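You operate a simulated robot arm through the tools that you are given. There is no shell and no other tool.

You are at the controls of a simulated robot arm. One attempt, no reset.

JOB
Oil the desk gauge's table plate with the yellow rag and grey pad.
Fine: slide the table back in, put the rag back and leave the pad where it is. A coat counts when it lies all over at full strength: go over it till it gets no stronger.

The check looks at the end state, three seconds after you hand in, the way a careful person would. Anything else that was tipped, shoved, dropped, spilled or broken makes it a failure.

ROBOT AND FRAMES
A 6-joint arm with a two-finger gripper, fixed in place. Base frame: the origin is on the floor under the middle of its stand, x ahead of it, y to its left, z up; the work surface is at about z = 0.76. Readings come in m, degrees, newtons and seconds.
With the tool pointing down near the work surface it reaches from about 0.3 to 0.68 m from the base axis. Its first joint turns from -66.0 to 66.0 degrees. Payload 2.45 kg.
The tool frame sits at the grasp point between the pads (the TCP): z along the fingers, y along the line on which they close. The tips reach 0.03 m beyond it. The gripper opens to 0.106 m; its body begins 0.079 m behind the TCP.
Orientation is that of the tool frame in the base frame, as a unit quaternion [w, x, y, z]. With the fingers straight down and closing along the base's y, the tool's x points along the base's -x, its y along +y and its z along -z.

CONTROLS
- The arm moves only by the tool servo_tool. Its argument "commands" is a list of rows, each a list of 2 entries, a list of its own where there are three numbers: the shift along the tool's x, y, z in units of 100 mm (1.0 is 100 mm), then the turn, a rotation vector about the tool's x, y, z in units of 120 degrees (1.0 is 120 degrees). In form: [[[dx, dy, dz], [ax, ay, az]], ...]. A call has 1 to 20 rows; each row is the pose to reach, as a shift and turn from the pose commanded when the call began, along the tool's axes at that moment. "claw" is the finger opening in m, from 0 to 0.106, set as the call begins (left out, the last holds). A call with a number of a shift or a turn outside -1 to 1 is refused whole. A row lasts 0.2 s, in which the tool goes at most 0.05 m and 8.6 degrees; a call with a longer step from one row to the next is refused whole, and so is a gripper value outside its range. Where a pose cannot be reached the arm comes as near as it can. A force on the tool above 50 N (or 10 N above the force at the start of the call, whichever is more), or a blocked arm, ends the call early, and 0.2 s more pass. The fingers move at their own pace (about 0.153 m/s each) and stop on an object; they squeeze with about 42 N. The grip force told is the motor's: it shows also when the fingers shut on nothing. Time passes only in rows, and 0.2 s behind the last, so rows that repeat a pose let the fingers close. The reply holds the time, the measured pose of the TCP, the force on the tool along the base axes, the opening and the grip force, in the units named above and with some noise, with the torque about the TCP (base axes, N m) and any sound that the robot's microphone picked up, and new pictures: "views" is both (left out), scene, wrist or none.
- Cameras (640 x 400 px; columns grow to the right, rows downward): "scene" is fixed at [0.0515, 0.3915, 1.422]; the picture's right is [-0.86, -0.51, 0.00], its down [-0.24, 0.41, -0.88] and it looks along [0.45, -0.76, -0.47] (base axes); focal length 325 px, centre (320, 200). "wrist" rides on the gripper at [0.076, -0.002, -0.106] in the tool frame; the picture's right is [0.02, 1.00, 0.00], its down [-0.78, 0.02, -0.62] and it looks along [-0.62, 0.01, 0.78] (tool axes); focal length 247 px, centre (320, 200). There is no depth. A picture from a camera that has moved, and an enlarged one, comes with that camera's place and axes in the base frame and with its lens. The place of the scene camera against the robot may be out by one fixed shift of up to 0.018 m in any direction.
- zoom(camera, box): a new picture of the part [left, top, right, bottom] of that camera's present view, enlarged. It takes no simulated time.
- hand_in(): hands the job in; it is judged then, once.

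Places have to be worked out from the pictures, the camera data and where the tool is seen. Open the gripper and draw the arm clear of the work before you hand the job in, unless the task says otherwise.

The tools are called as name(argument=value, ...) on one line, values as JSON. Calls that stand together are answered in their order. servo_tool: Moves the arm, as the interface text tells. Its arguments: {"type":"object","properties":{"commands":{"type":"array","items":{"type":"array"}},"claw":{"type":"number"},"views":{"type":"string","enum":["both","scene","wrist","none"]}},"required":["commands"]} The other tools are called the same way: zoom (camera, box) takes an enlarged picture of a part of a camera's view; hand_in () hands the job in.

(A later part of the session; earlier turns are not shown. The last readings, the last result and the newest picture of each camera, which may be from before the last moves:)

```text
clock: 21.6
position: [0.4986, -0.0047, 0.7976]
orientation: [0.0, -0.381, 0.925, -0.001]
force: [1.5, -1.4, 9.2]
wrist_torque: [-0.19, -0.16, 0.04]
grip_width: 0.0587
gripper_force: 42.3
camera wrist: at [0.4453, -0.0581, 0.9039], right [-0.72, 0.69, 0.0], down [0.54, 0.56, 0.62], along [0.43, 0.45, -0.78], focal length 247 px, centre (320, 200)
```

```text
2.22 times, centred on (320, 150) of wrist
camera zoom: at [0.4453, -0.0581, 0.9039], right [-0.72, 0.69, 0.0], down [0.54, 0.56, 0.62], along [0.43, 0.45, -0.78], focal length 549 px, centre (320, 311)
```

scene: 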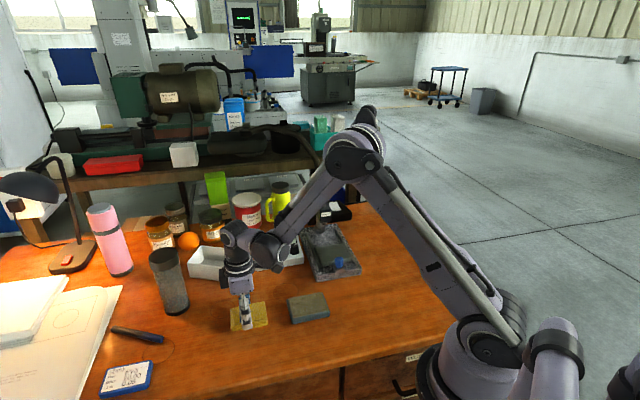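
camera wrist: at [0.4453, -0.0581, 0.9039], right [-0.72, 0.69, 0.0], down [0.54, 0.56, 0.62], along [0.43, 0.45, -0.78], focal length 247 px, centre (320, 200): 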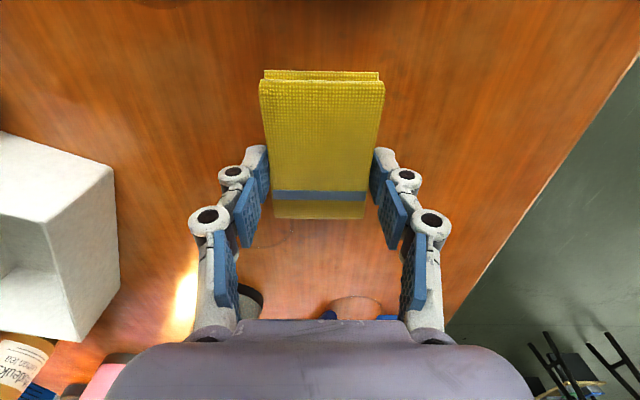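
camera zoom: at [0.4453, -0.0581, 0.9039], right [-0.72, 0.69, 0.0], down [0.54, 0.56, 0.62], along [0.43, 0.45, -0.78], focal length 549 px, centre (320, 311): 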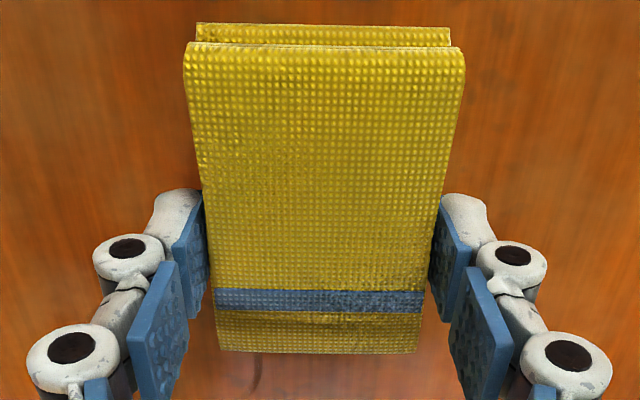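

The rag is held firmly (0.0587 m). I lift it 8 cm straight up and check that it came along level.

servo_tool(commands=[[[0, 0, -0.1], [0, 0, 0]], [[0, 0, -0.3], [0, 0, 0]], [[0, 0, -0.6], [0, 0, 0]], [[0, 0, -0.8], [0, 0, 0]], [[0, 0, -0.8], [0, 0, 0]]])

zoom(camera="scene", box=[200, 220, 350, 340])

```text
clock: 22.8
position: [0.4971, -0.0028, 0.8764]
orientation: [0.0, -0.381, 0.924, 0.0]
force: [0.1, 0.2, 0.1]
wrist_torque: [-0.02, 0.02, 0.0]
grip_width: 0.0587
gripper_force: 42.1
camera wrist: at [0.4439, -0.0577, 0.9838], right [-0.72, 0.69, 0.0], down [0.54, 0.56, 0.62], along [0.43, 0.45, -0.78], focal length 247 px, centre (320, 200)
```

scene: 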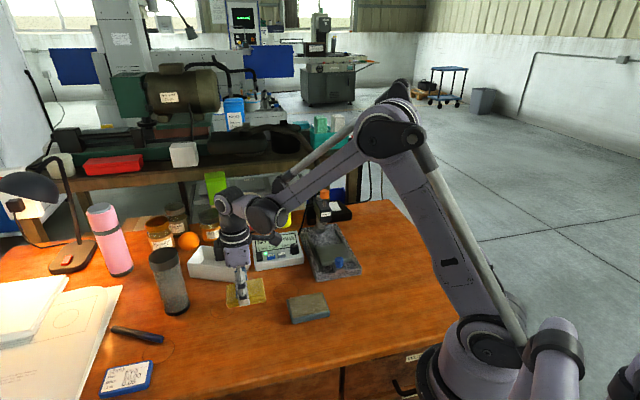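
wrist: 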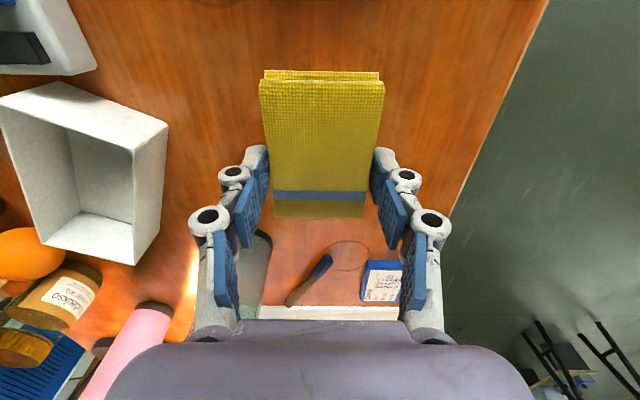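

```text
3.33 times, centred on (275, 280) of scene
camera zoom: at [0.0515, 0.3915, 1.422], right [-0.86, -0.51, 0.0], down [-0.24, 0.41, -0.88], along [0.45, -0.76, -0.47], focal length 1083 px, centre (470, -67)
```

zoom: 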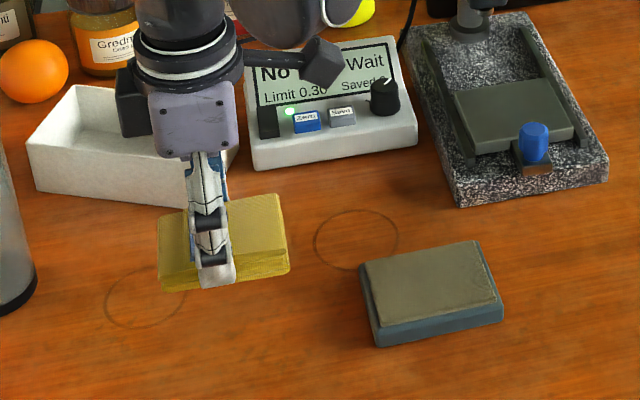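

The rag hangs level in the grip and nothing else moved. I carry it toward the pad, which I place near (0.387, -0.104), staying 5 cm above it.

servo_tool(commands=[[[0.25, 0.02, 0], [0, 0, 0]], [[0.55, 0.04, 0], [0, 0, 0]], [[0.85, 0.05, 0], [0, 0, 0]], [[1.0, 0.05, 0], [0, 0, 0]], [[1.0, 0.05, 0], [0, 0, 0]]])

zoom(camera="scene", box=[220, 220, 370, 340])

```text
clock: 24.0
position: [0.4222, -0.0704, 0.8776]
orientation: [0.001, -0.381, 0.924, 0.0]
force: [0.0, 0.6, -0.8]
wrist_torque: [0.0, 0.0, -0.06]
grip_width: 0.0587
gripper_force: 41.8
camera wrist: at [0.3701, -0.1247, 0.9842], right [-0.72, 0.69, 0.0], down [0.54, 0.56, 0.62], along [0.43, 0.45, -0.78], focal length 247 px, centre (320, 200)
```

scene: 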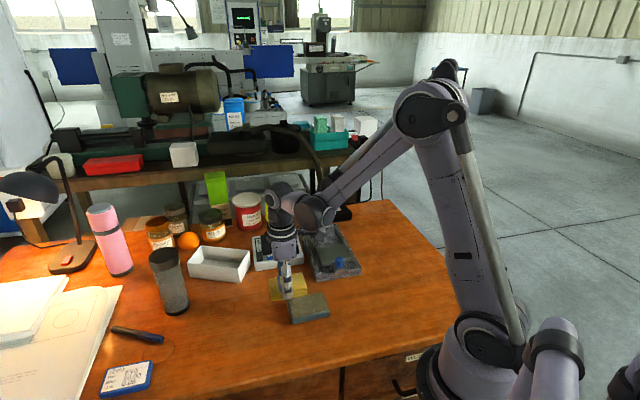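
wrist: 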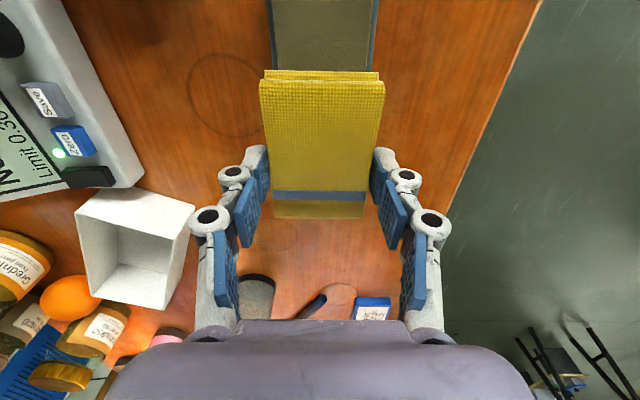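

```text
3.33 times, centred on (295, 280) of scene
camera zoom: at [0.0515, 0.3915, 1.422], right [-0.86, -0.51, 0.0], down [-0.24, 0.41, -0.88], along [0.45, -0.76, -0.47], focal length 1083 px, centre (403, -67)
```

zoom: 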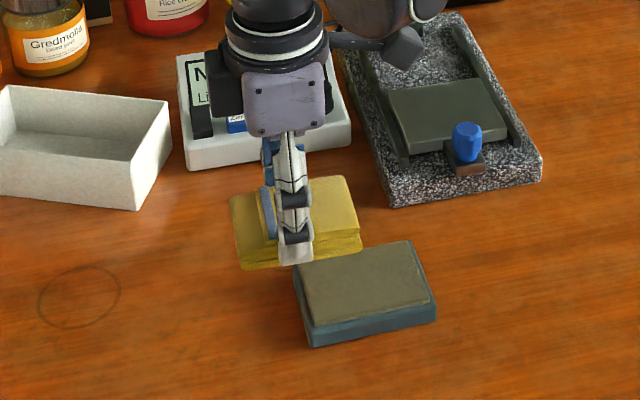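

In the wrist view the pad is already in line sideways. I move the remaining 4.9 cm so the rag is over it, then look again.

servo_tool(commands=[[[0.2, 0, 0], [0, 0, 0]], [[0.4, 0, 0], [0, 0, 0]], [[0.49, 0, 0.1], [0, 0, 0]], [[0.49, 0, 0.2], [0, 0, 0]], [[0.49, 0, 0.2], [0, 0, 0]]])

zoom(camera="scene", box=[240, 230, 360, 340])

zoom(camera="wrist", box=[220, 0, 420, 140])

```text
clock: 25.2
position: [0.3875, -0.1048, 0.8566]
orientation: [0.0, -0.381, 0.924, -0.001]
force: [-0.6, -0.4, 0.2]
wrist_torque: [-0.01, 0.0, -0.01]
grip_width: 0.0587
gripper_force: 42.4
camera wrist: at [0.3347, -0.1595, 0.9637], right [-0.72, 0.69, 0.0], down [0.54, 0.56, 0.62], along [0.43, 0.45, -0.78], focal length 247 px, centre (320, 200)
```

scene: 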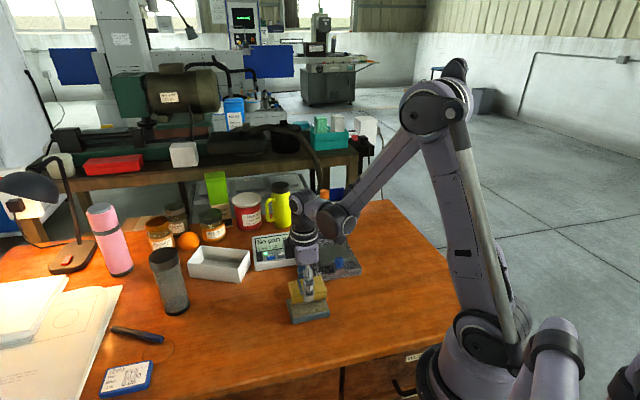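
wrist: 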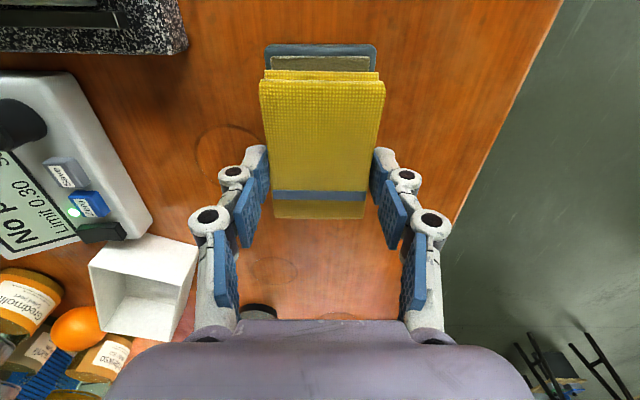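

```text
3.64 times, centred on (300, 285) of scene
camera zoom: at [0.0515, 0.3915, 1.422], right [-0.86, -0.51, 0.0], down [-0.24, 0.41, -0.88], along [0.45, -0.76, -0.47], focal length 1181 px, centre (393, -109)
```

zoom: 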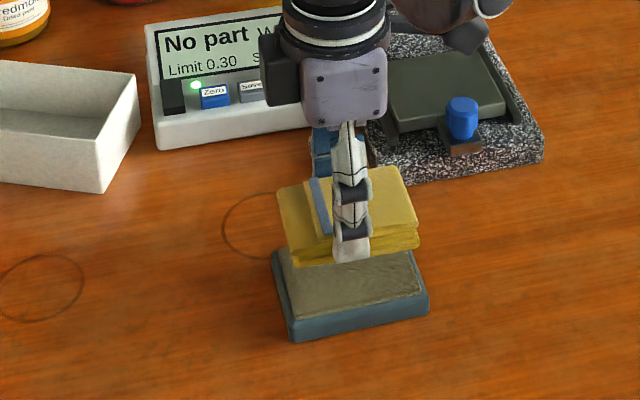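

```text
2.86 times, centred on (320, 70) of wrist
camera zoom: at [0.3347, -0.1595, 0.9637], right [-0.72, 0.69, 0.0], down [0.54, 0.56, 0.62], along [0.43, 0.45, -0.78], focal length 706 px, centre (320, 571)
```

zoom: 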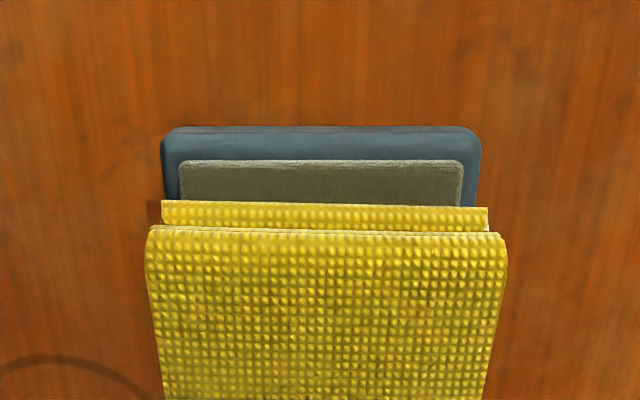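

The rag sits squarely over the pad, with back edges lined up. I lower it until just above the pad and then feel for contact in small steps.

servo_tool(commands=[[[0, 0, 0.1], [0, 0, 0]], [[0, 0, 0.2], [0, 0, 0]], [[0, 0, 0.26], [0, 0, 0]], [[0, 0, 0.28], [0, 0, 0]], [[0, 0, 0.28], [0, 0, 0]]])

zoom(camera="scene", box=[260, 250, 350, 340])

```text
clock: 26.4
position: [0.3881, -0.1048, 0.8285]
orientation: [-0.001, -0.381, 0.925, 0.0]
force: [-0.1, 0.8, -0.7]
wrist_torque: [-0.01, -0.01, -0.01]
grip_width: 0.0589
gripper_force: 42.5
camera wrist: at [0.335, -0.159, 0.9359], right [-0.72, 0.69, 0.0], down [0.54, 0.56, 0.62], along [0.43, 0.45, -0.78], focal length 247 px, centre (320, 200)
```

scene: 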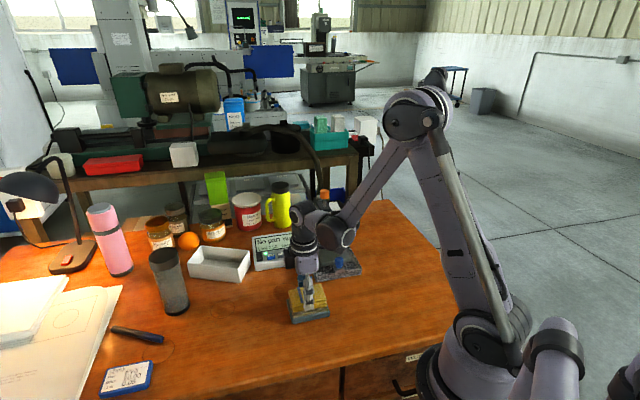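
wrist: 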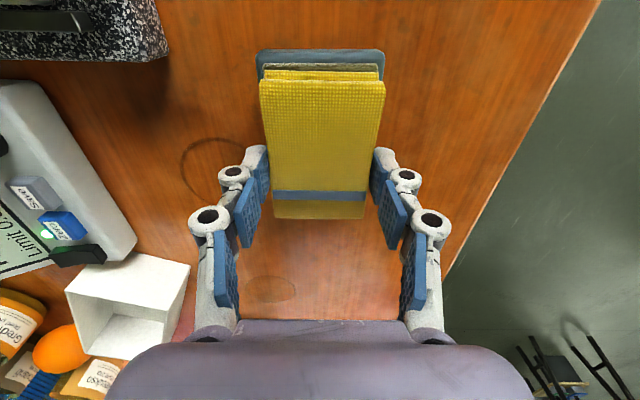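

```text
4.44 times, centred on (305, 295) of scene
camera zoom: at [0.0515, 0.3915, 1.422], right [-0.86, -0.51, 0.0], down [-0.24, 0.41, -0.88], along [0.45, -0.76, -0.47], focal length 1444 px, centre (387, -222)
```

zoom: 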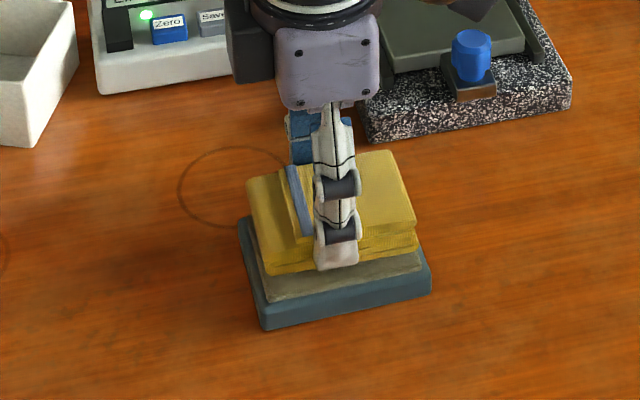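

There's no contact yet and the scene suggests about a 1 cm gap. I keep lowering in small steps and watch the force.

servo_tool(commands=[[[0, 0, 0.03], [0, 0, 0]], [[0, 0, 0.06], [0, 0, 0]], [[0, 0, 0.06], [0, 0, 0]]], views="none")

servo_tool(commands=[[[0, 0, 0.015], [0, 0, 0]], [[0, 0, 0.02], [0, 0, 0]], [[0, 0, 0.02], [0, 0, 0]]], views="none")

servo_tool(commands=[[[0, 0, 0.01], [0, 0, 0]], [[0, 0, 0.015], [0, 0, 0]], [[0, 0, 0.015], [0, 0, 0]]], views="wrist")

```text
clock: 27.2
position: [0.3878, -0.1055, 0.8225]
orientation: [0.0, -0.382, 0.924, -0.001]
force: [0.2, 0.0, 0.1]
wrist_torque: [0.03, 0.02, 0.01]
grip_width: 0.0586
gripper_force: 41.6
```

```text
clock: 28.0
position: [0.3889, -0.1045, 0.8218]
orientation: [0.001, -0.381, 0.925, -0.001]
force: [0.7, 0.4, 0.7]
wrist_torque: [0.02, -0.05, 0.01]
grip_width: 0.0589
gripper_force: 41.9
```

```text
clock: 28.8
position: [0.3884, -0.1055, 0.8206]
orientation: [0.0, -0.382, 0.924, -0.001]
force: [1.2, 2.7, 11.3]
wrist_torque: [-0.08, -0.03, 0.04]
grip_width: 0.0586
gripper_force: 42.4
camera wrist: at [0.3356, -0.1594, 0.9268], right [-0.72, 0.69, 0.0], down [0.54, 0.56, 0.62], along [0.43, 0.45, -0.78], focal length 247 px, centre (320, 200)
```

wrist: 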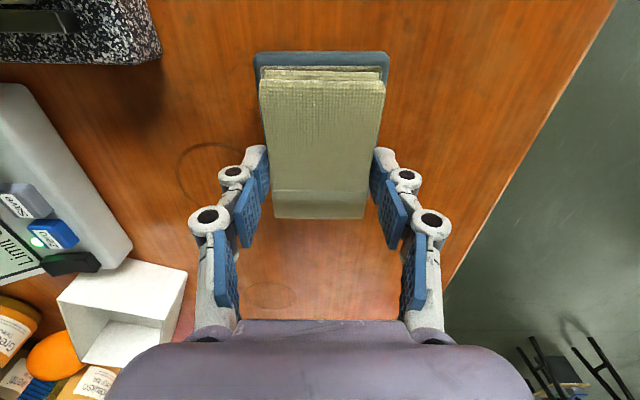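

Contact at about 11 N, and the rag has taken on the pad's oily grey-green colour. I dwell a moment to let it load fully, then compare the colour.

servo_tool(commands=[[[0, 0, 0.0], [0, 0, 0]], [[0, 0, 0.0], [0, 0, 0]], [[0, 0, 0.0], [0, 0, 0]], [[0, 0, 0.0], [0, 0, 0]], [[0, 0, 0.0], [0, 0, 0]]])

zoom(camera="scene", box=[260, 250, 350, 340])

zoom(camera="wrist", box=[220, 30, 420, 240])

```text
clock: 30.0
position: [0.3885, -0.1062, 0.8203]
orientation: [0.0, -0.381, 0.925, -0.001]
force: [0.5, 1.2, 13.2]
wrist_torque: [-0.05, -0.16, 0.05]
grip_width: 0.0588
gripper_force: 42.0
camera wrist: at [0.3355, -0.1596, 0.9267], right [-0.72, 0.69, 0.0], down [0.54, 0.56, 0.62], along [0.43, 0.45, -0.78], focal length 247 px, centre (320, 200)
```

scene: 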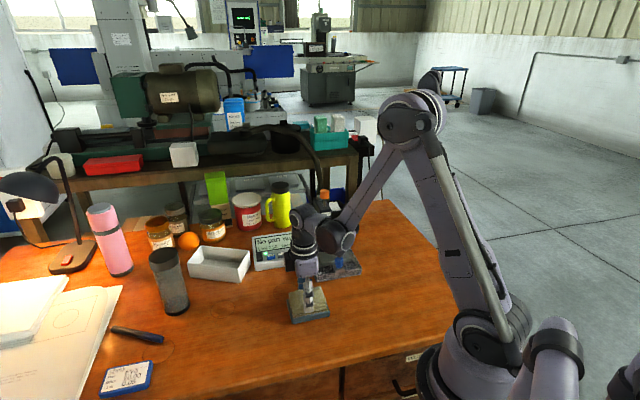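
wrist: 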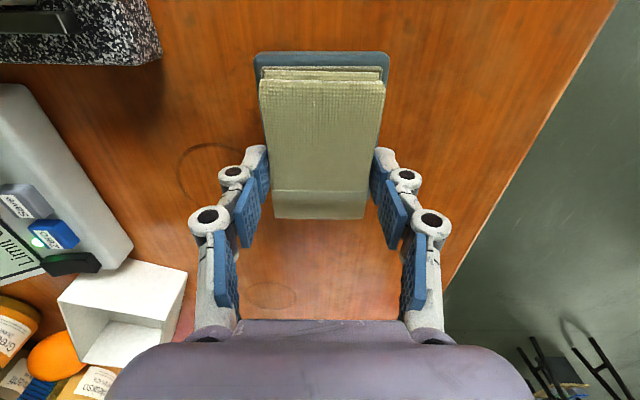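

```text
4.44 times, centred on (305, 295) of scene
camera zoom: at [0.0513, 0.3916, 1.422], right [-0.86, -0.51, 0.0], down [-0.24, 0.41, -0.88], along [0.45, -0.76, -0.47], focal length 1444 px, centre (387, -222)
```

zoom: 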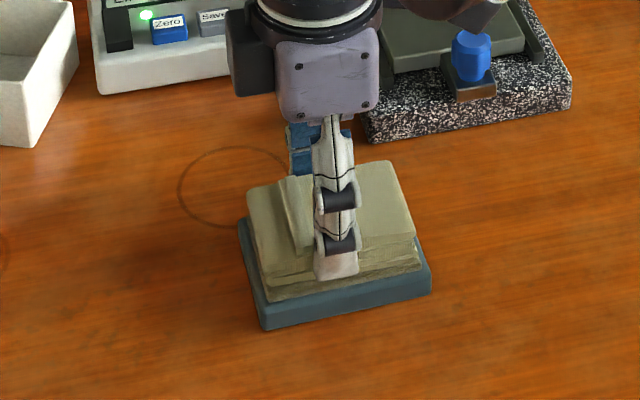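

```text
1.90 times, centred on (320, 135) of wrist
camera zoom: at [0.3355, -0.1596, 0.9267], right [-0.72, 0.69, 0.0], down [0.54, 0.56, 0.62], along [0.43, 0.45, -0.78], focal length 470 px, centre (320, 324)
```

zoom: 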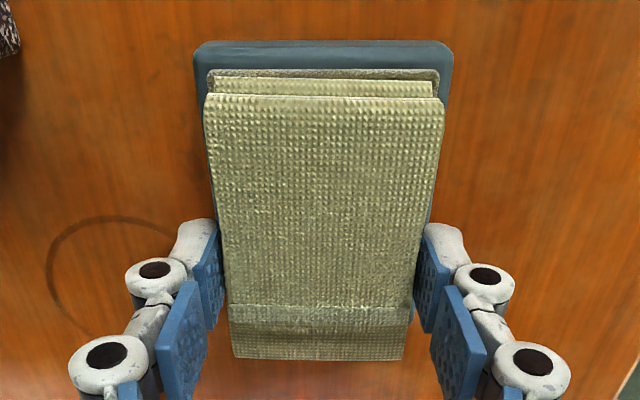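

The rag is evenly loaded. I lift it straight off the pad and check the pad stayed put.

servo_tool(commands=[[[0, 0, -0.05], [0, 0, 0]], [[0, 0, -0.2], [0, 0, 0]], [[0, 0, -0.5], [0, 0, 0]], [[0, 0, -0.8], [0, 0, 0]], [[0, 0, -0.8], [0, 0, 0]]])

zoom(camera="scene", box=[240, 220, 360, 340])

```text
clock: 31.2
position: [0.3862, -0.1066, 0.9016]
orientation: [0.001, -0.381, 0.924, -0.001]
force: [0.2, -0.3, 0.6]
wrist_torque: [0.02, -0.02, 0.01]
grip_width: 0.0586
gripper_force: 42.1
camera wrist: at [0.3347, -0.1603, 1.0068], right [-0.72, 0.69, 0.0], down [0.54, 0.56, 0.62], along [0.43, 0.45, -0.78], focal length 247 px, centre (320, 200)
```

scene: 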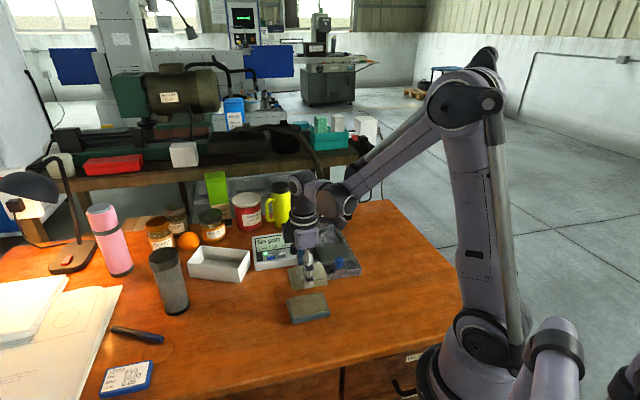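
wrist: 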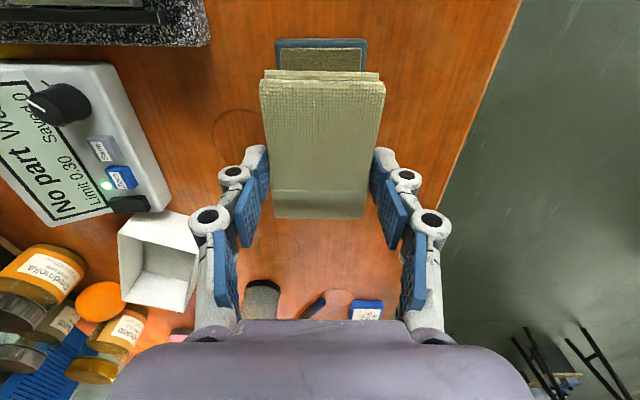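

```text
3.33 times, centred on (300, 280) of scene
camera zoom: at [0.0515, 0.3915, 1.422], right [-0.86, -0.51, 0.0], down [-0.24, 0.41, -0.88], along [0.45, -0.76, -0.47], focal length 1083 px, centre (387, -67)
```

zoom: 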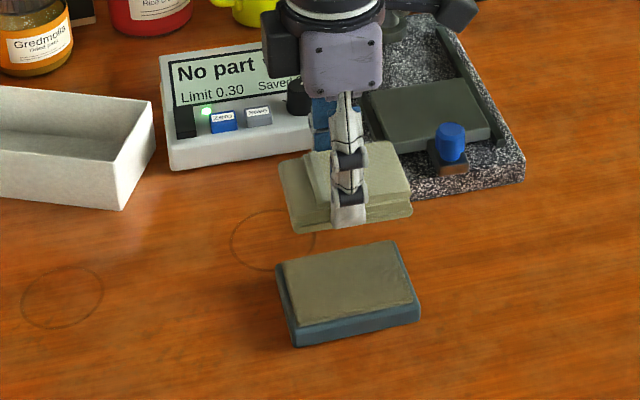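

The pad is unmoved. I swing the loaded rag over toward the plate, turning it 90° so the fingers lie across the plate's width and stay clear of the knob.

servo_tool(commands=[[[0.05, -0.07, -0.05], [0, 0, 0.068]], [[0.1, -0.15, -0.1], [0, 0, 0.136]], [[0.16, -0.23, -0.1], [0, 0, 0.204]], [[0.22, -0.31, -0.1], [0, 0, 0.272]], [[0.27, -0.39, -0.1], [0, 0, 0.34]], [[0.33, -0.47, -0.1], [0, 0, 0.408]], [[0.38, -0.55, -0.1], [0, 0, 0.476]], [[0.44, -0.63, -0.1], [0, 0, 0.544]], [[0.5, -0.7, -0.1], [0, 0, 0.612]], [[0.55, -0.78, -0.1], [0, 0, 0.68]], [[0.6, -0.85, -0.1], [0, 0, 0.75]], [[0.6, -0.85, -0.1], [0, 0, 0.75]]])

```text
clock: 33.8
position: [0.4062, -0.2097, 0.9117]
orientation: [0.001, 0.386, 0.923, -0.001]
force: [0.2, -0.2, -0.8]
wrist_torque: [0.01, -0.02, -0.02]
grip_width: 0.0589
gripper_force: 42.0
camera wrist: at [0.3509, -0.1554, 1.0176], right [0.7, 0.72, 0.0], down [0.56, -0.54, 0.62], along [0.45, -0.43, -0.78], focal length 247 px, centre (320, 200)
```

scene: 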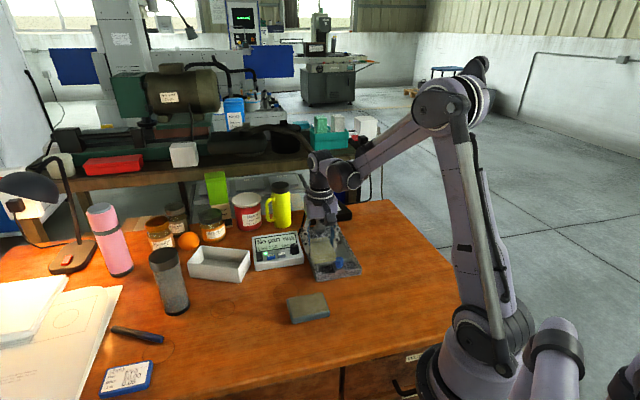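
wrist: 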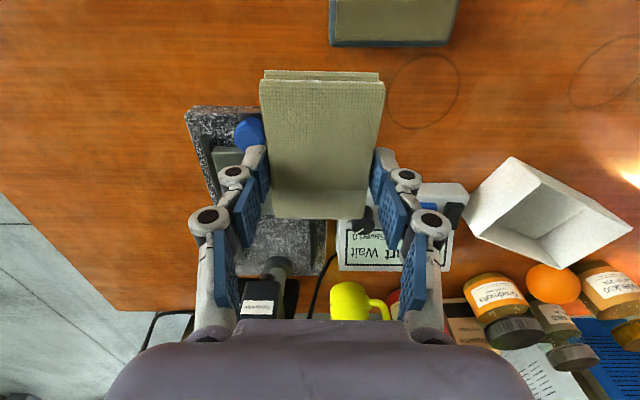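

The turned rag is at heading -45°, in line with the slide. I move over the plate's centre, staying at this height, and then check alignment with the knob.

servo_tool(commands=[[[-0.2, -0.14, 0], [0, 0, 0]], [[-0.4, -0.29, 0], [0, 0, 0]], [[-0.6, -0.43, 0], [0, 0, 0]], [[-0.8, -0.583, 0], [0, 0, 0]], [[-0.843, -0.583, 0.15], [0, 0, 0]], [[-0.843, -0.583, 0.3], [0, 0, 0]], [[-0.843, -0.583, 0.3], [0, 0, 0]]])

zoom(camera="scene", box=[280, 190, 380, 290])

zoom(camera="wrist", box=[200, 0, 440, 180])

```text
clock: 35.4
position: [0.4235, -0.3103, 0.8806]
orientation: [0.0, 0.384, 0.923, 0.0]
force: [0.2, 0.2, -0.6]
wrist_torque: [-0.01, -0.03, 0.02]
grip_width: 0.0586
gripper_force: 42.2
camera wrist: at [0.3684, -0.2563, 0.9871], right [0.69, 0.72, 0.0], down [0.56, -0.54, 0.62], along [0.45, -0.43, -0.78], focal length 247 px, centre (320, 200)
```

scene: 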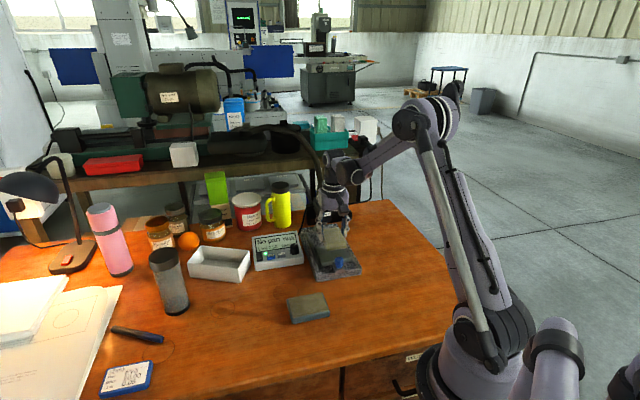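
wrist: 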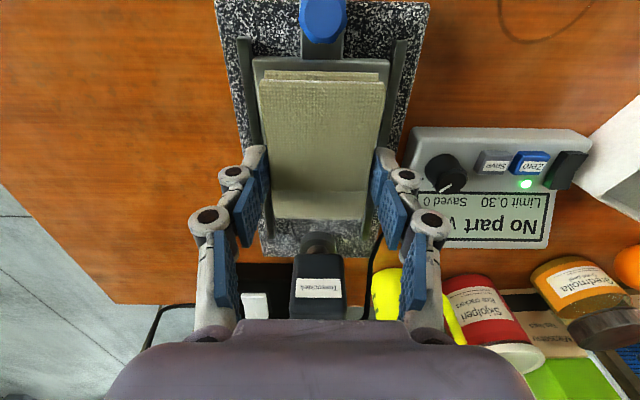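

```text
4.00 times, centred on (330, 240) of scene
camera zoom: at [0.0515, 0.3915, 1.422], right [-0.86, -0.51, 0.0], down [-0.24, 0.41, -0.88], along [0.45, -0.76, -0.47], focal length 1300 px, centre (280, 40)
```

zoom: 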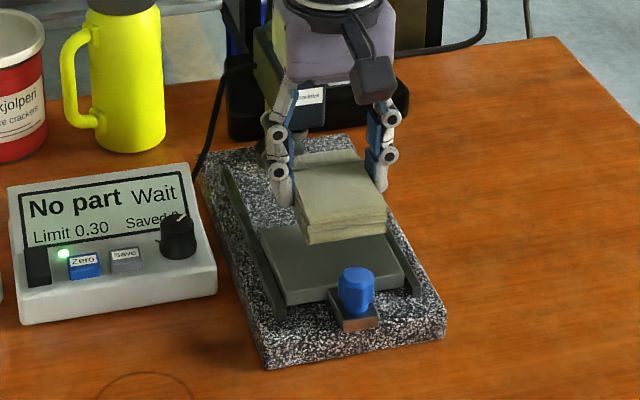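

```text
2.22 times, centred on (320, 90) of wrist
camera zoom: at [0.3684, -0.2563, 0.9871], right [0.69, 0.72, 0.0], down [0.56, -0.54, 0.62], along [0.45, -0.43, -0.78], focal length 549 px, centre (320, 444)
```

zoom: 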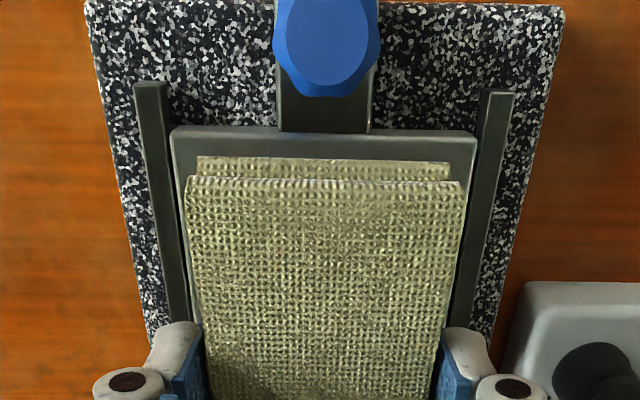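

Now well seen: the plate's front edge is about 47 mm outward of the tool and the rag's end about 50 mm, with the knob another 8 mm beyond. So the rag spans the full depth without touching the knob. I lower toward the plate in steps.

servo_tool(commands=[[[0.01, 0, 0.08], [0, 0, 0]], [[0.02, 0, 0.16], [0, 0, 0]], [[0.02, 0, 0.24], [0, 0, 0]], [[0.02, 0, 0.27], [0, 0, 0]], [[0.02, 0, 0.27], [0, 0, 0]]])

zoom(camera="scene", box=[290, 200, 370, 280])

zoom(camera="wrist", box=[200, 0, 440, 180])

```text
clock: 36.6
position: [0.422, -0.3073, 0.8527]
orientation: [0.0, 0.385, 0.923, 0.0]
force: [0.0, -0.3, -0.1]
wrist_torque: [0.02, 0.0, -0.03]
grip_width: 0.0588
gripper_force: 42.5
camera wrist: at [0.3679, -0.2533, 0.9597], right [0.69, 0.72, 0.0], down [0.56, -0.54, 0.62], along [0.45, -0.43, -0.78], focal length 247 px, centre (320, 200)
```

scene: 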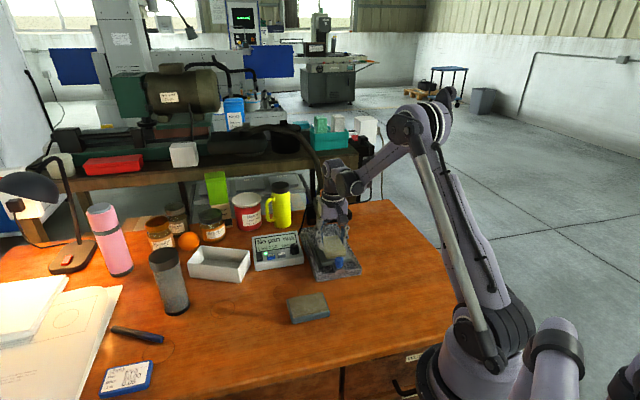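
wrist: 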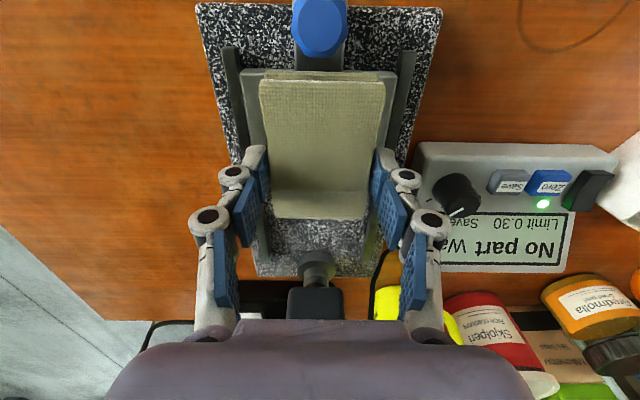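

```text
5.00 times, centred on (330, 240) of scene
camera zoom: at [0.0515, 0.3915, 1.422], right [-0.86, -0.51, 0.0], down [-0.24, 0.41, -0.88], along [0.45, -0.76, -0.47], focal length 1624 px, centre (270, 0)
```

zoom: 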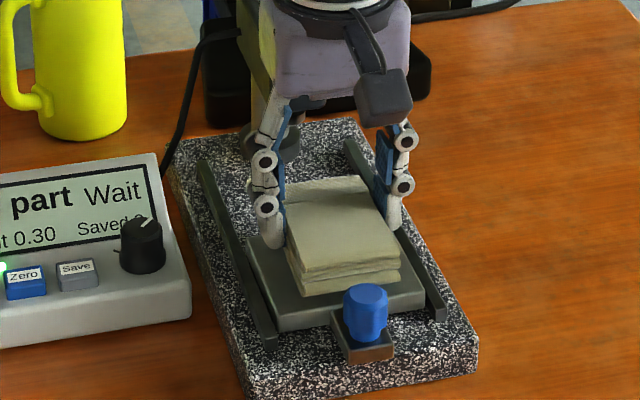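

```text
2.22 times, centred on (320, 90) of wrist
camera zoom: at [0.3679, -0.2533, 0.9597], right [0.69, 0.72, 0.0], down [0.56, -0.54, 0.62], along [0.45, -0.43, -0.78], focal length 549 px, centre (320, 444)
```

zoom: 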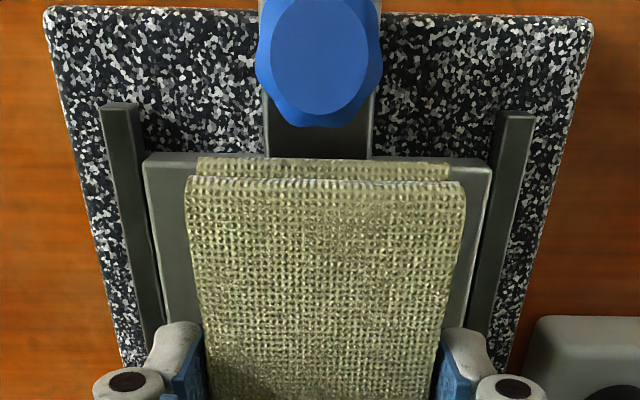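

The rag edge just overhangs the plate's front edge, with no contact yet. I lower further in fine steps until I feel contact.

servo_tool(commands=[[[0, 0, 0.02], [0, 0, 0]], [[0, 0, 0.035], [0, 0, 0]], [[0, 0, 0.035], [0, 0, 0]]], views="none")

servo_tool(commands=[[[0, 0, 0.01], [0, 0, 0]], [[0, 0, 0.015], [0, 0, 0]], [[0, 0, 0.015], [0, 0, 0]]], views="none")

servo_tool(commands=[[[0, 0, 0.005], [0, 0, 0]], [[0, 0, 0.01], [0, 0, 0]], [[0, 0, 0.01], [0, 0, 0]]], views="wrist")

```text
clock: 37.4
position: [0.4222, -0.3068, 0.8496]
orientation: [-0.001, 0.384, 0.923, 0.0]
force: [0.4, 0.6, -0.3]
wrist_torque: [0.01, 0.0, -0.02]
grip_width: 0.0586
gripper_force: 41.9
```

```text
clock: 38.2
position: [0.4218, -0.3084, 0.848]
orientation: [0.0, 0.384, 0.923, 0.0]
force: [-0.7, 0.0, 0.0]
wrist_torque: [0.02, -0.01, 0.02]
grip_width: 0.0585
gripper_force: 42.4
```

```text
clock: 39.0
position: [0.4221, -0.309, 0.8473]
orientation: [0.0, 0.384, 0.923, 0.0]
force: [-0.3, 0.1, -0.6]
wrist_torque: [0.02, -0.03, 0.01]
grip_width: 0.0587
gripper_force: 42.4
camera wrist: at [0.3674, -0.2545, 0.9533], right [0.69, 0.72, 0.0], down [0.56, -0.54, 0.62], along [0.45, -0.43, -0.78], focal length 247 px, centre (320, 200)
```

wrist: 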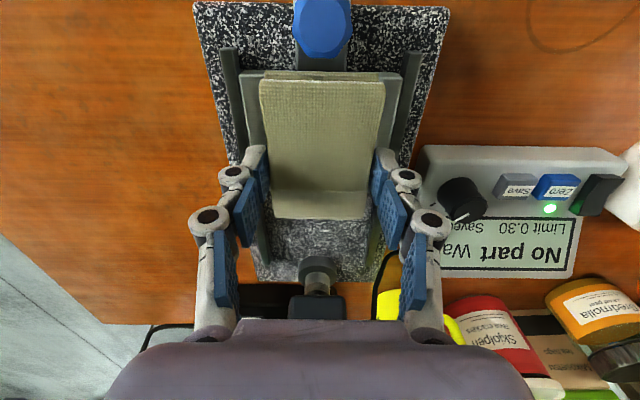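

Commanded height is about 0.8465 and there's still no load. I continue down a millimetre at a time.

servo_tool(commands=[[[0, 0, 0.005], [0, 0, 0]], [[0, 0, 0.01], [0, 0, 0]], [[0, 0, 0.01], [0, 0, 0]]], views="none")

servo_tool(commands=[[[0, 0, 0.005], [0, 0, 0]], [[0, 0, 0.01], [0, 0, 0]], [[0, 0, 0.01], [0, 0, 0]]], views="none")

servo_tool(commands=[[[0, 0, 0.005], [0, 0, 0]], [[0, 0, 0.008], [0, 0, 0]], [[0, 0, 0.008], [0, 0, 0]]], views="wrist")

```text
clock: 39.8
position: [0.4212, -0.3073, 0.8453]
orientation: [0.0, 0.384, 0.923, 0.0]
force: [-0.5, -0.6, -0.7]
wrist_torque: [0.0, -0.04, 0.03]
grip_width: 0.0586
gripper_force: 42.1
```

```text
clock: 40.6
position: [0.4227, -0.3094, 0.844]
orientation: [0.0, 0.384, 0.923, 0.0]
force: [-0.4, 0.3, -0.7]
wrist_torque: [-0.01, 0.0, -0.02]
grip_width: 0.0587
gripper_force: 41.8
```

```text
clock: 41.4
position: [0.422, -0.3076, 0.8425]
orientation: [-0.001, 0.383, 0.924, 0.001]
force: [1.1, -0.5, 0.0]
wrist_torque: [0.04, 0.02, 0.01]
grip_width: 0.0586
gripper_force: 42.2
camera wrist: at [0.3673, -0.2541, 0.9507], right [0.69, 0.72, 0.0], down [0.56, -0.54, 0.62], along [0.45, -0.43, -0.78], focal length 247 px, centre (320, 200)
```

wrist: 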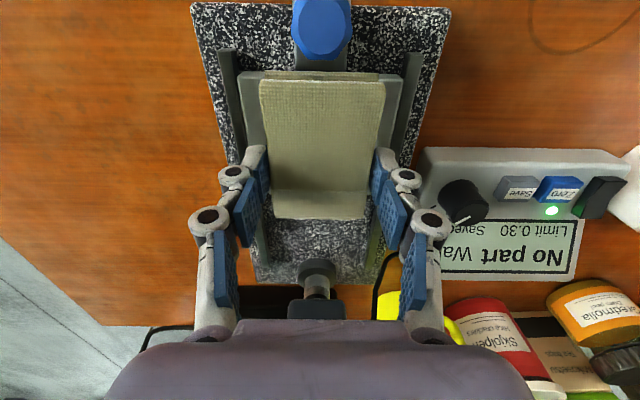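

zoom(camera="scene", box=[295, 210, 365, 280])

zoom(camera="wrist", box=[220, 20, 420, 160])

```text
5.71 times, centred on (330, 245) of scene
camera zoom: at [0.0515, 0.3915, 1.422], right [-0.86, -0.51, 0.0], down [-0.24, 0.41, -0.88], along [0.45, -0.76, -0.47], focal length 1856 px, centre (263, -57)
```

zoom: 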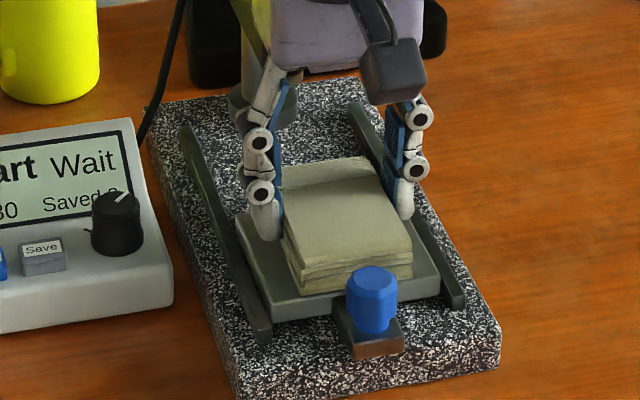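

```text
2.86 times, centred on (320, 90) of wrist
camera zoom: at [0.3673, -0.2541, 0.9507], right [0.69, 0.72, 0.0], down [0.56, -0.54, 0.62], along [0.45, -0.43, -0.78], focal length 706 px, centre (320, 514)
```

zoom: 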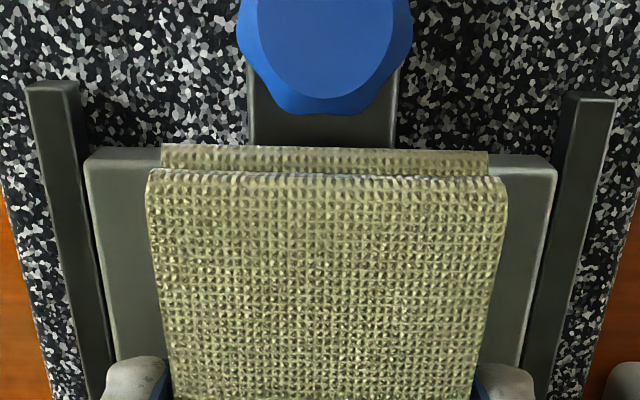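

The rag is a couple of millimetres off the plate. I go on down in 1 mm steps.

servo_tool(commands=[[[0, 0, 0.005], [0, 0, 0]], [[0, 0, 0.01], [0, 0, 0]], [[0, 0, 0.01], [0, 0, 0]]], views="none")

servo_tool(commands=[[[0, 0, 0.005], [0, 0, 0]], [[0, 0, 0.01], [0, 0, 0]], [[0, 0, 0.01], [0, 0, 0]]], views="none")

servo_tool(commands=[[[0, 0, 0.004], [0, 0, 0]], [[0, 0, 0.008], [0, 0, 0]], [[0, 0, 0.008], [0, 0, 0]]], views="wrist")

```text
clock: 42.2
position: [0.422, -0.3076, 0.8422]
orientation: [0.0, 0.384, 0.923, 0.0]
force: [-0.5, -0.2, 0.7]
wrist_torque: [0.0, 0.01, -0.03]
grip_width: 0.0586
gripper_force: 42.0
```

```text
clock: 43.0
position: [0.422, -0.308, 0.8406]
orientation: [0.0, 0.384, 0.923, 0.0]
force: [-0.2, 0.3, -0.2]
wrist_torque: [0.05, 0.01, -0.03]
grip_width: 0.0587
gripper_force: 41.7
```

```text
clock: 43.8
position: [0.4211, -0.3071, 0.841]
orientation: [0.0, 0.384, 0.923, 0.0]
force: [-0.1, 1.0, 2.1]
wrist_torque: [0.1, 0.07, 0.01]
grip_width: 0.0586
gripper_force: 41.9
camera wrist: at [0.3673, -0.2538, 0.9478], right [0.69, 0.72, 0.0], down [0.56, -0.54, 0.62], along [0.45, -0.43, -0.78], focal length 247 px, centre (320, 200)
```

wrist: 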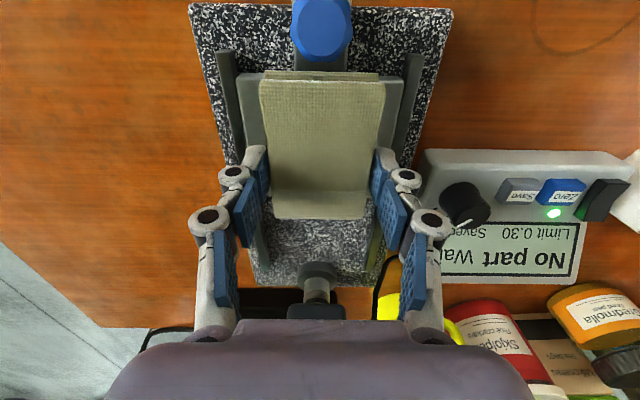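

Light contact at 2 N. I add 0.3 mm to get a working pressure and start wiping sideways across the plate with small strokes.

servo_tool(commands=[[[0, 0, 0.004], [0, 0, 0]], [[0, 0, 0.004], [0, 0, 0]]], views="none")

servo_tool(commands=[[[0, 0.04, 0], [0, 0, 0]], [[0, 0.08, 0], [0, 0, 0]], [[0, 0.12, 0], [0, 0, 0]], [[0, 0.12, 0], [0, 0, 0]]])

zoom(camera="wrist", box=[220, 20, 420, 160])

zoom(camera="scene", box=[295, 210, 365, 280])

```text
clock: 44.4
position: [0.4212, -0.3077, 0.8405]
orientation: [0.001, 0.384, 0.923, -0.001]
force: [-0.3, 0.2, 2.0]
wrist_torque: [0.08, 0.12, 0.03]
grip_width: 0.0586
gripper_force: 41.7
```

```text
clock: 45.4
position: [0.43, -0.2986, 0.8418]
orientation: [0.001, 0.384, 0.923, -0.001]
force: [0.1, 0.4, -0.3]
wrist_torque: [-0.02, 0.0, 0.02]
grip_width: 0.0589
gripper_force: 42.1
camera wrist: at [0.3759, -0.2451, 0.9483], right [0.69, 0.72, 0.0], down [0.56, -0.54, 0.62], along [0.45, -0.43, -0.78], focal length 247 px, centre (320, 200)
```

scene: 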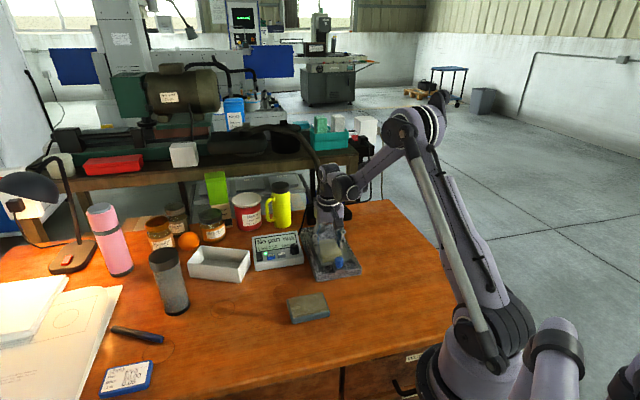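
wrist: 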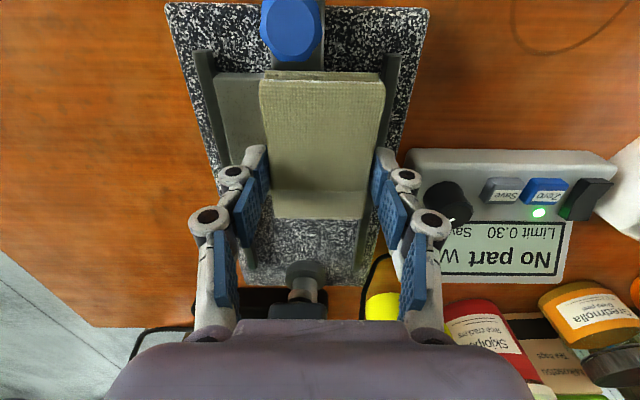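

```text
2.86 times, centred on (320, 90) of wrist
camera zoom: at [0.3759, -0.2451, 0.9483], right [0.69, 0.72, 0.0], down [0.56, -0.54, 0.62], along [0.45, -0.43, -0.78], focal length 706 px, centre (320, 514)
```

zoom: 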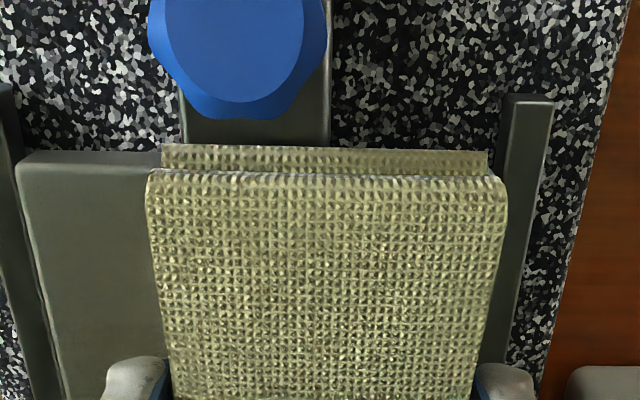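

```text
5.71 times, centred on (330, 245) of scene
camera zoom: at [0.0515, 0.3915, 1.422], right [-0.86, -0.51, 0.0], down [-0.24, 0.41, -0.88], along [0.45, -0.76, -0.47], focal length 1856 px, centre (263, -57)
```

zoom: 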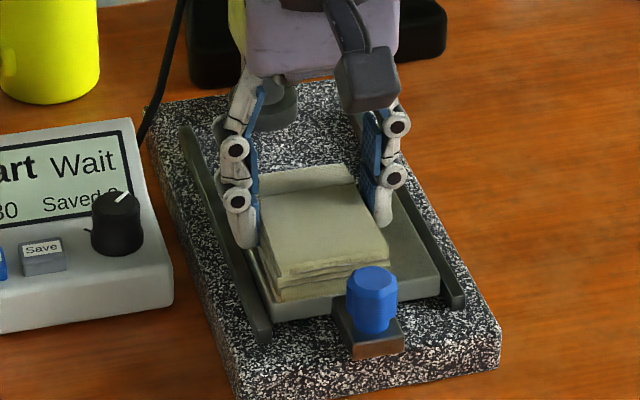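

Contact was lost after the shift, so that was only a corner touching. I press in another half millimetre at a time until there's an even load of about 10 N.

servo_tool(commands=[[[0, 0, 0.005], [0, 0, 0]], [[0, 0, 0.005], [0, 0, 0]]], views="none")

servo_tool(commands=[[[0, 0, 0.005], [0, 0, 0]], [[0, 0, 0.005], [0, 0, 0]]], views="none")

servo_tool(commands=[[[0, 0, 0.005], [0, 0, 0]], [[0, 0, 0.005], [0, 0, 0]]], views="none")

```text
clock: 46.0
position: [0.4304, -0.2983, 0.84]
orientation: [0.0, 0.384, 0.923, 0.0]
force: [0.8, 0.3, 14.3]
wrist_torque: [0.08, 0.05, -0.01]
grip_width: 0.0587
gripper_force: 41.6
```

```text
clock: 46.6
position: [0.4289, -0.298, 0.8417]
orientation: [0.0, 0.384, 0.923, 0.0]
force: [2.4, 0.6, 36.1]
wrist_torque: [0.11, 0.06, 0.01]
grip_width: 0.059
gripper_force: 42.2
```

```text
clock: 47.2
position: [0.4295, -0.2985, 0.8409]
orientation: [0.001, 0.384, 0.923, 0.0]
force: [2.7, 0.9, 44.7]
wrist_torque: [0.03, -0.12, 0.04]
grip_width: 0.0587
gripper_force: 41.8
```

That's up to 45 N, more than needed. I back off 0.8 mm and check the load and the picture.

servo_tool(commands=[[[0, 0, -0.004], [0, 0, 0]], [[0, 0, -0.008], [0, 0, 0]], [[0, 0, -0.008], [0, 0, 0]]])

zoom(camera="wrist", box=[220, 20, 420, 160])

zoom(camera="scene", box=[295, 210, 365, 280])

```text
clock: 48.0
position: [0.4309, -0.2981, 0.8397]
orientation: [0.001, 0.385, 0.923, -0.001]
force: [2.4, 0.0, 31.4]
wrist_torque: [0.03, -0.09, 0.03]
grip_width: 0.0591
gripper_force: 42.0
camera wrist: at [0.3753, -0.245, 0.9471], right [0.69, 0.72, 0.0], down [0.56, -0.54, 0.62], along [0.45, -0.43, -0.78], focal length 247 px, centre (320, 200)
```

scene: 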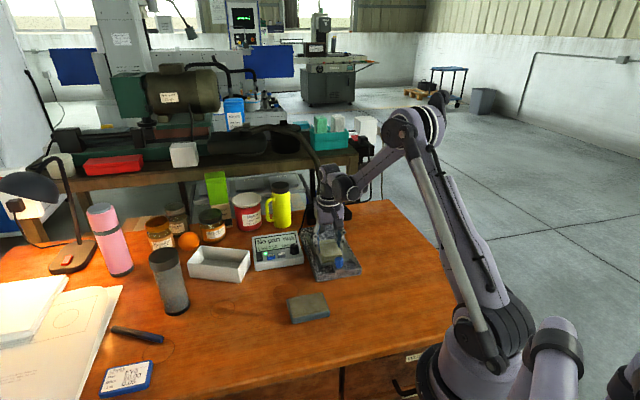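
wrist: 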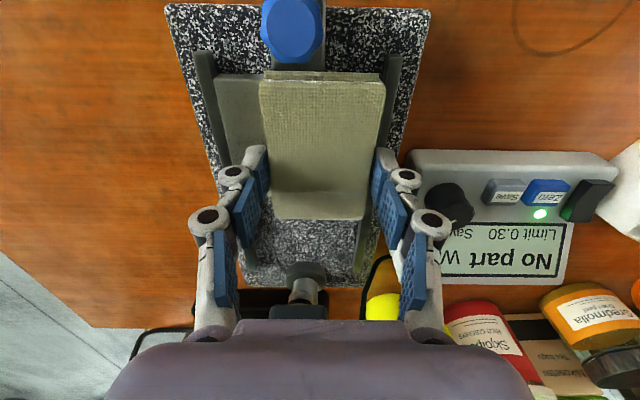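

```text
2.86 times, centred on (320, 90) of wrist
camera zoom: at [0.3753, -0.245, 0.9471], right [0.69, 0.72, 0.0], down [0.56, -0.54, 0.62], along [0.45, -0.43, -0.78], focal length 706 px, centre (320, 514)
```

zoom: 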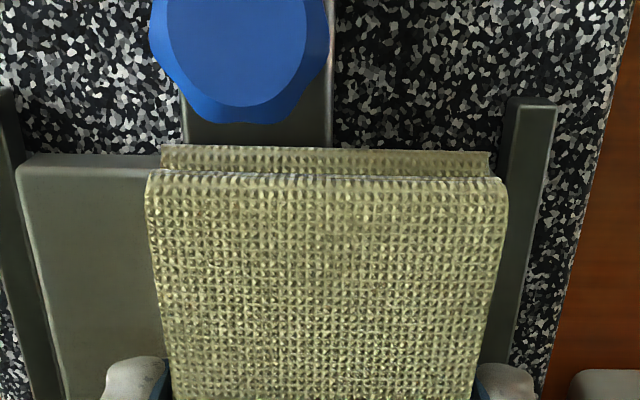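

```text
5.71 times, centred on (330, 245) of scene
camera zoom: at [0.0511, 0.3918, 1.4219], right [-0.86, -0.51, 0.0], down [-0.24, 0.41, -0.88], along [0.45, -0.76, -0.47], focal length 1856 px, centre (263, -57)
```

zoom: 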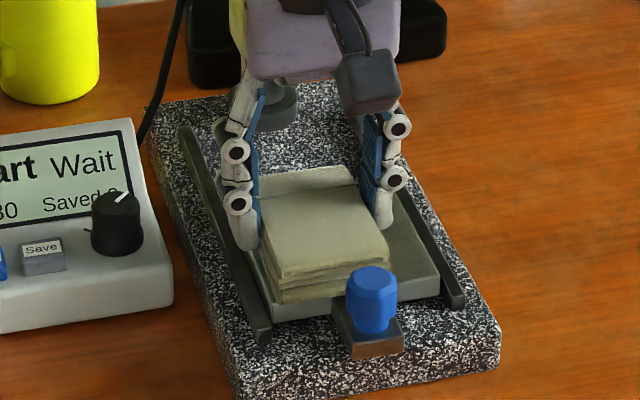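

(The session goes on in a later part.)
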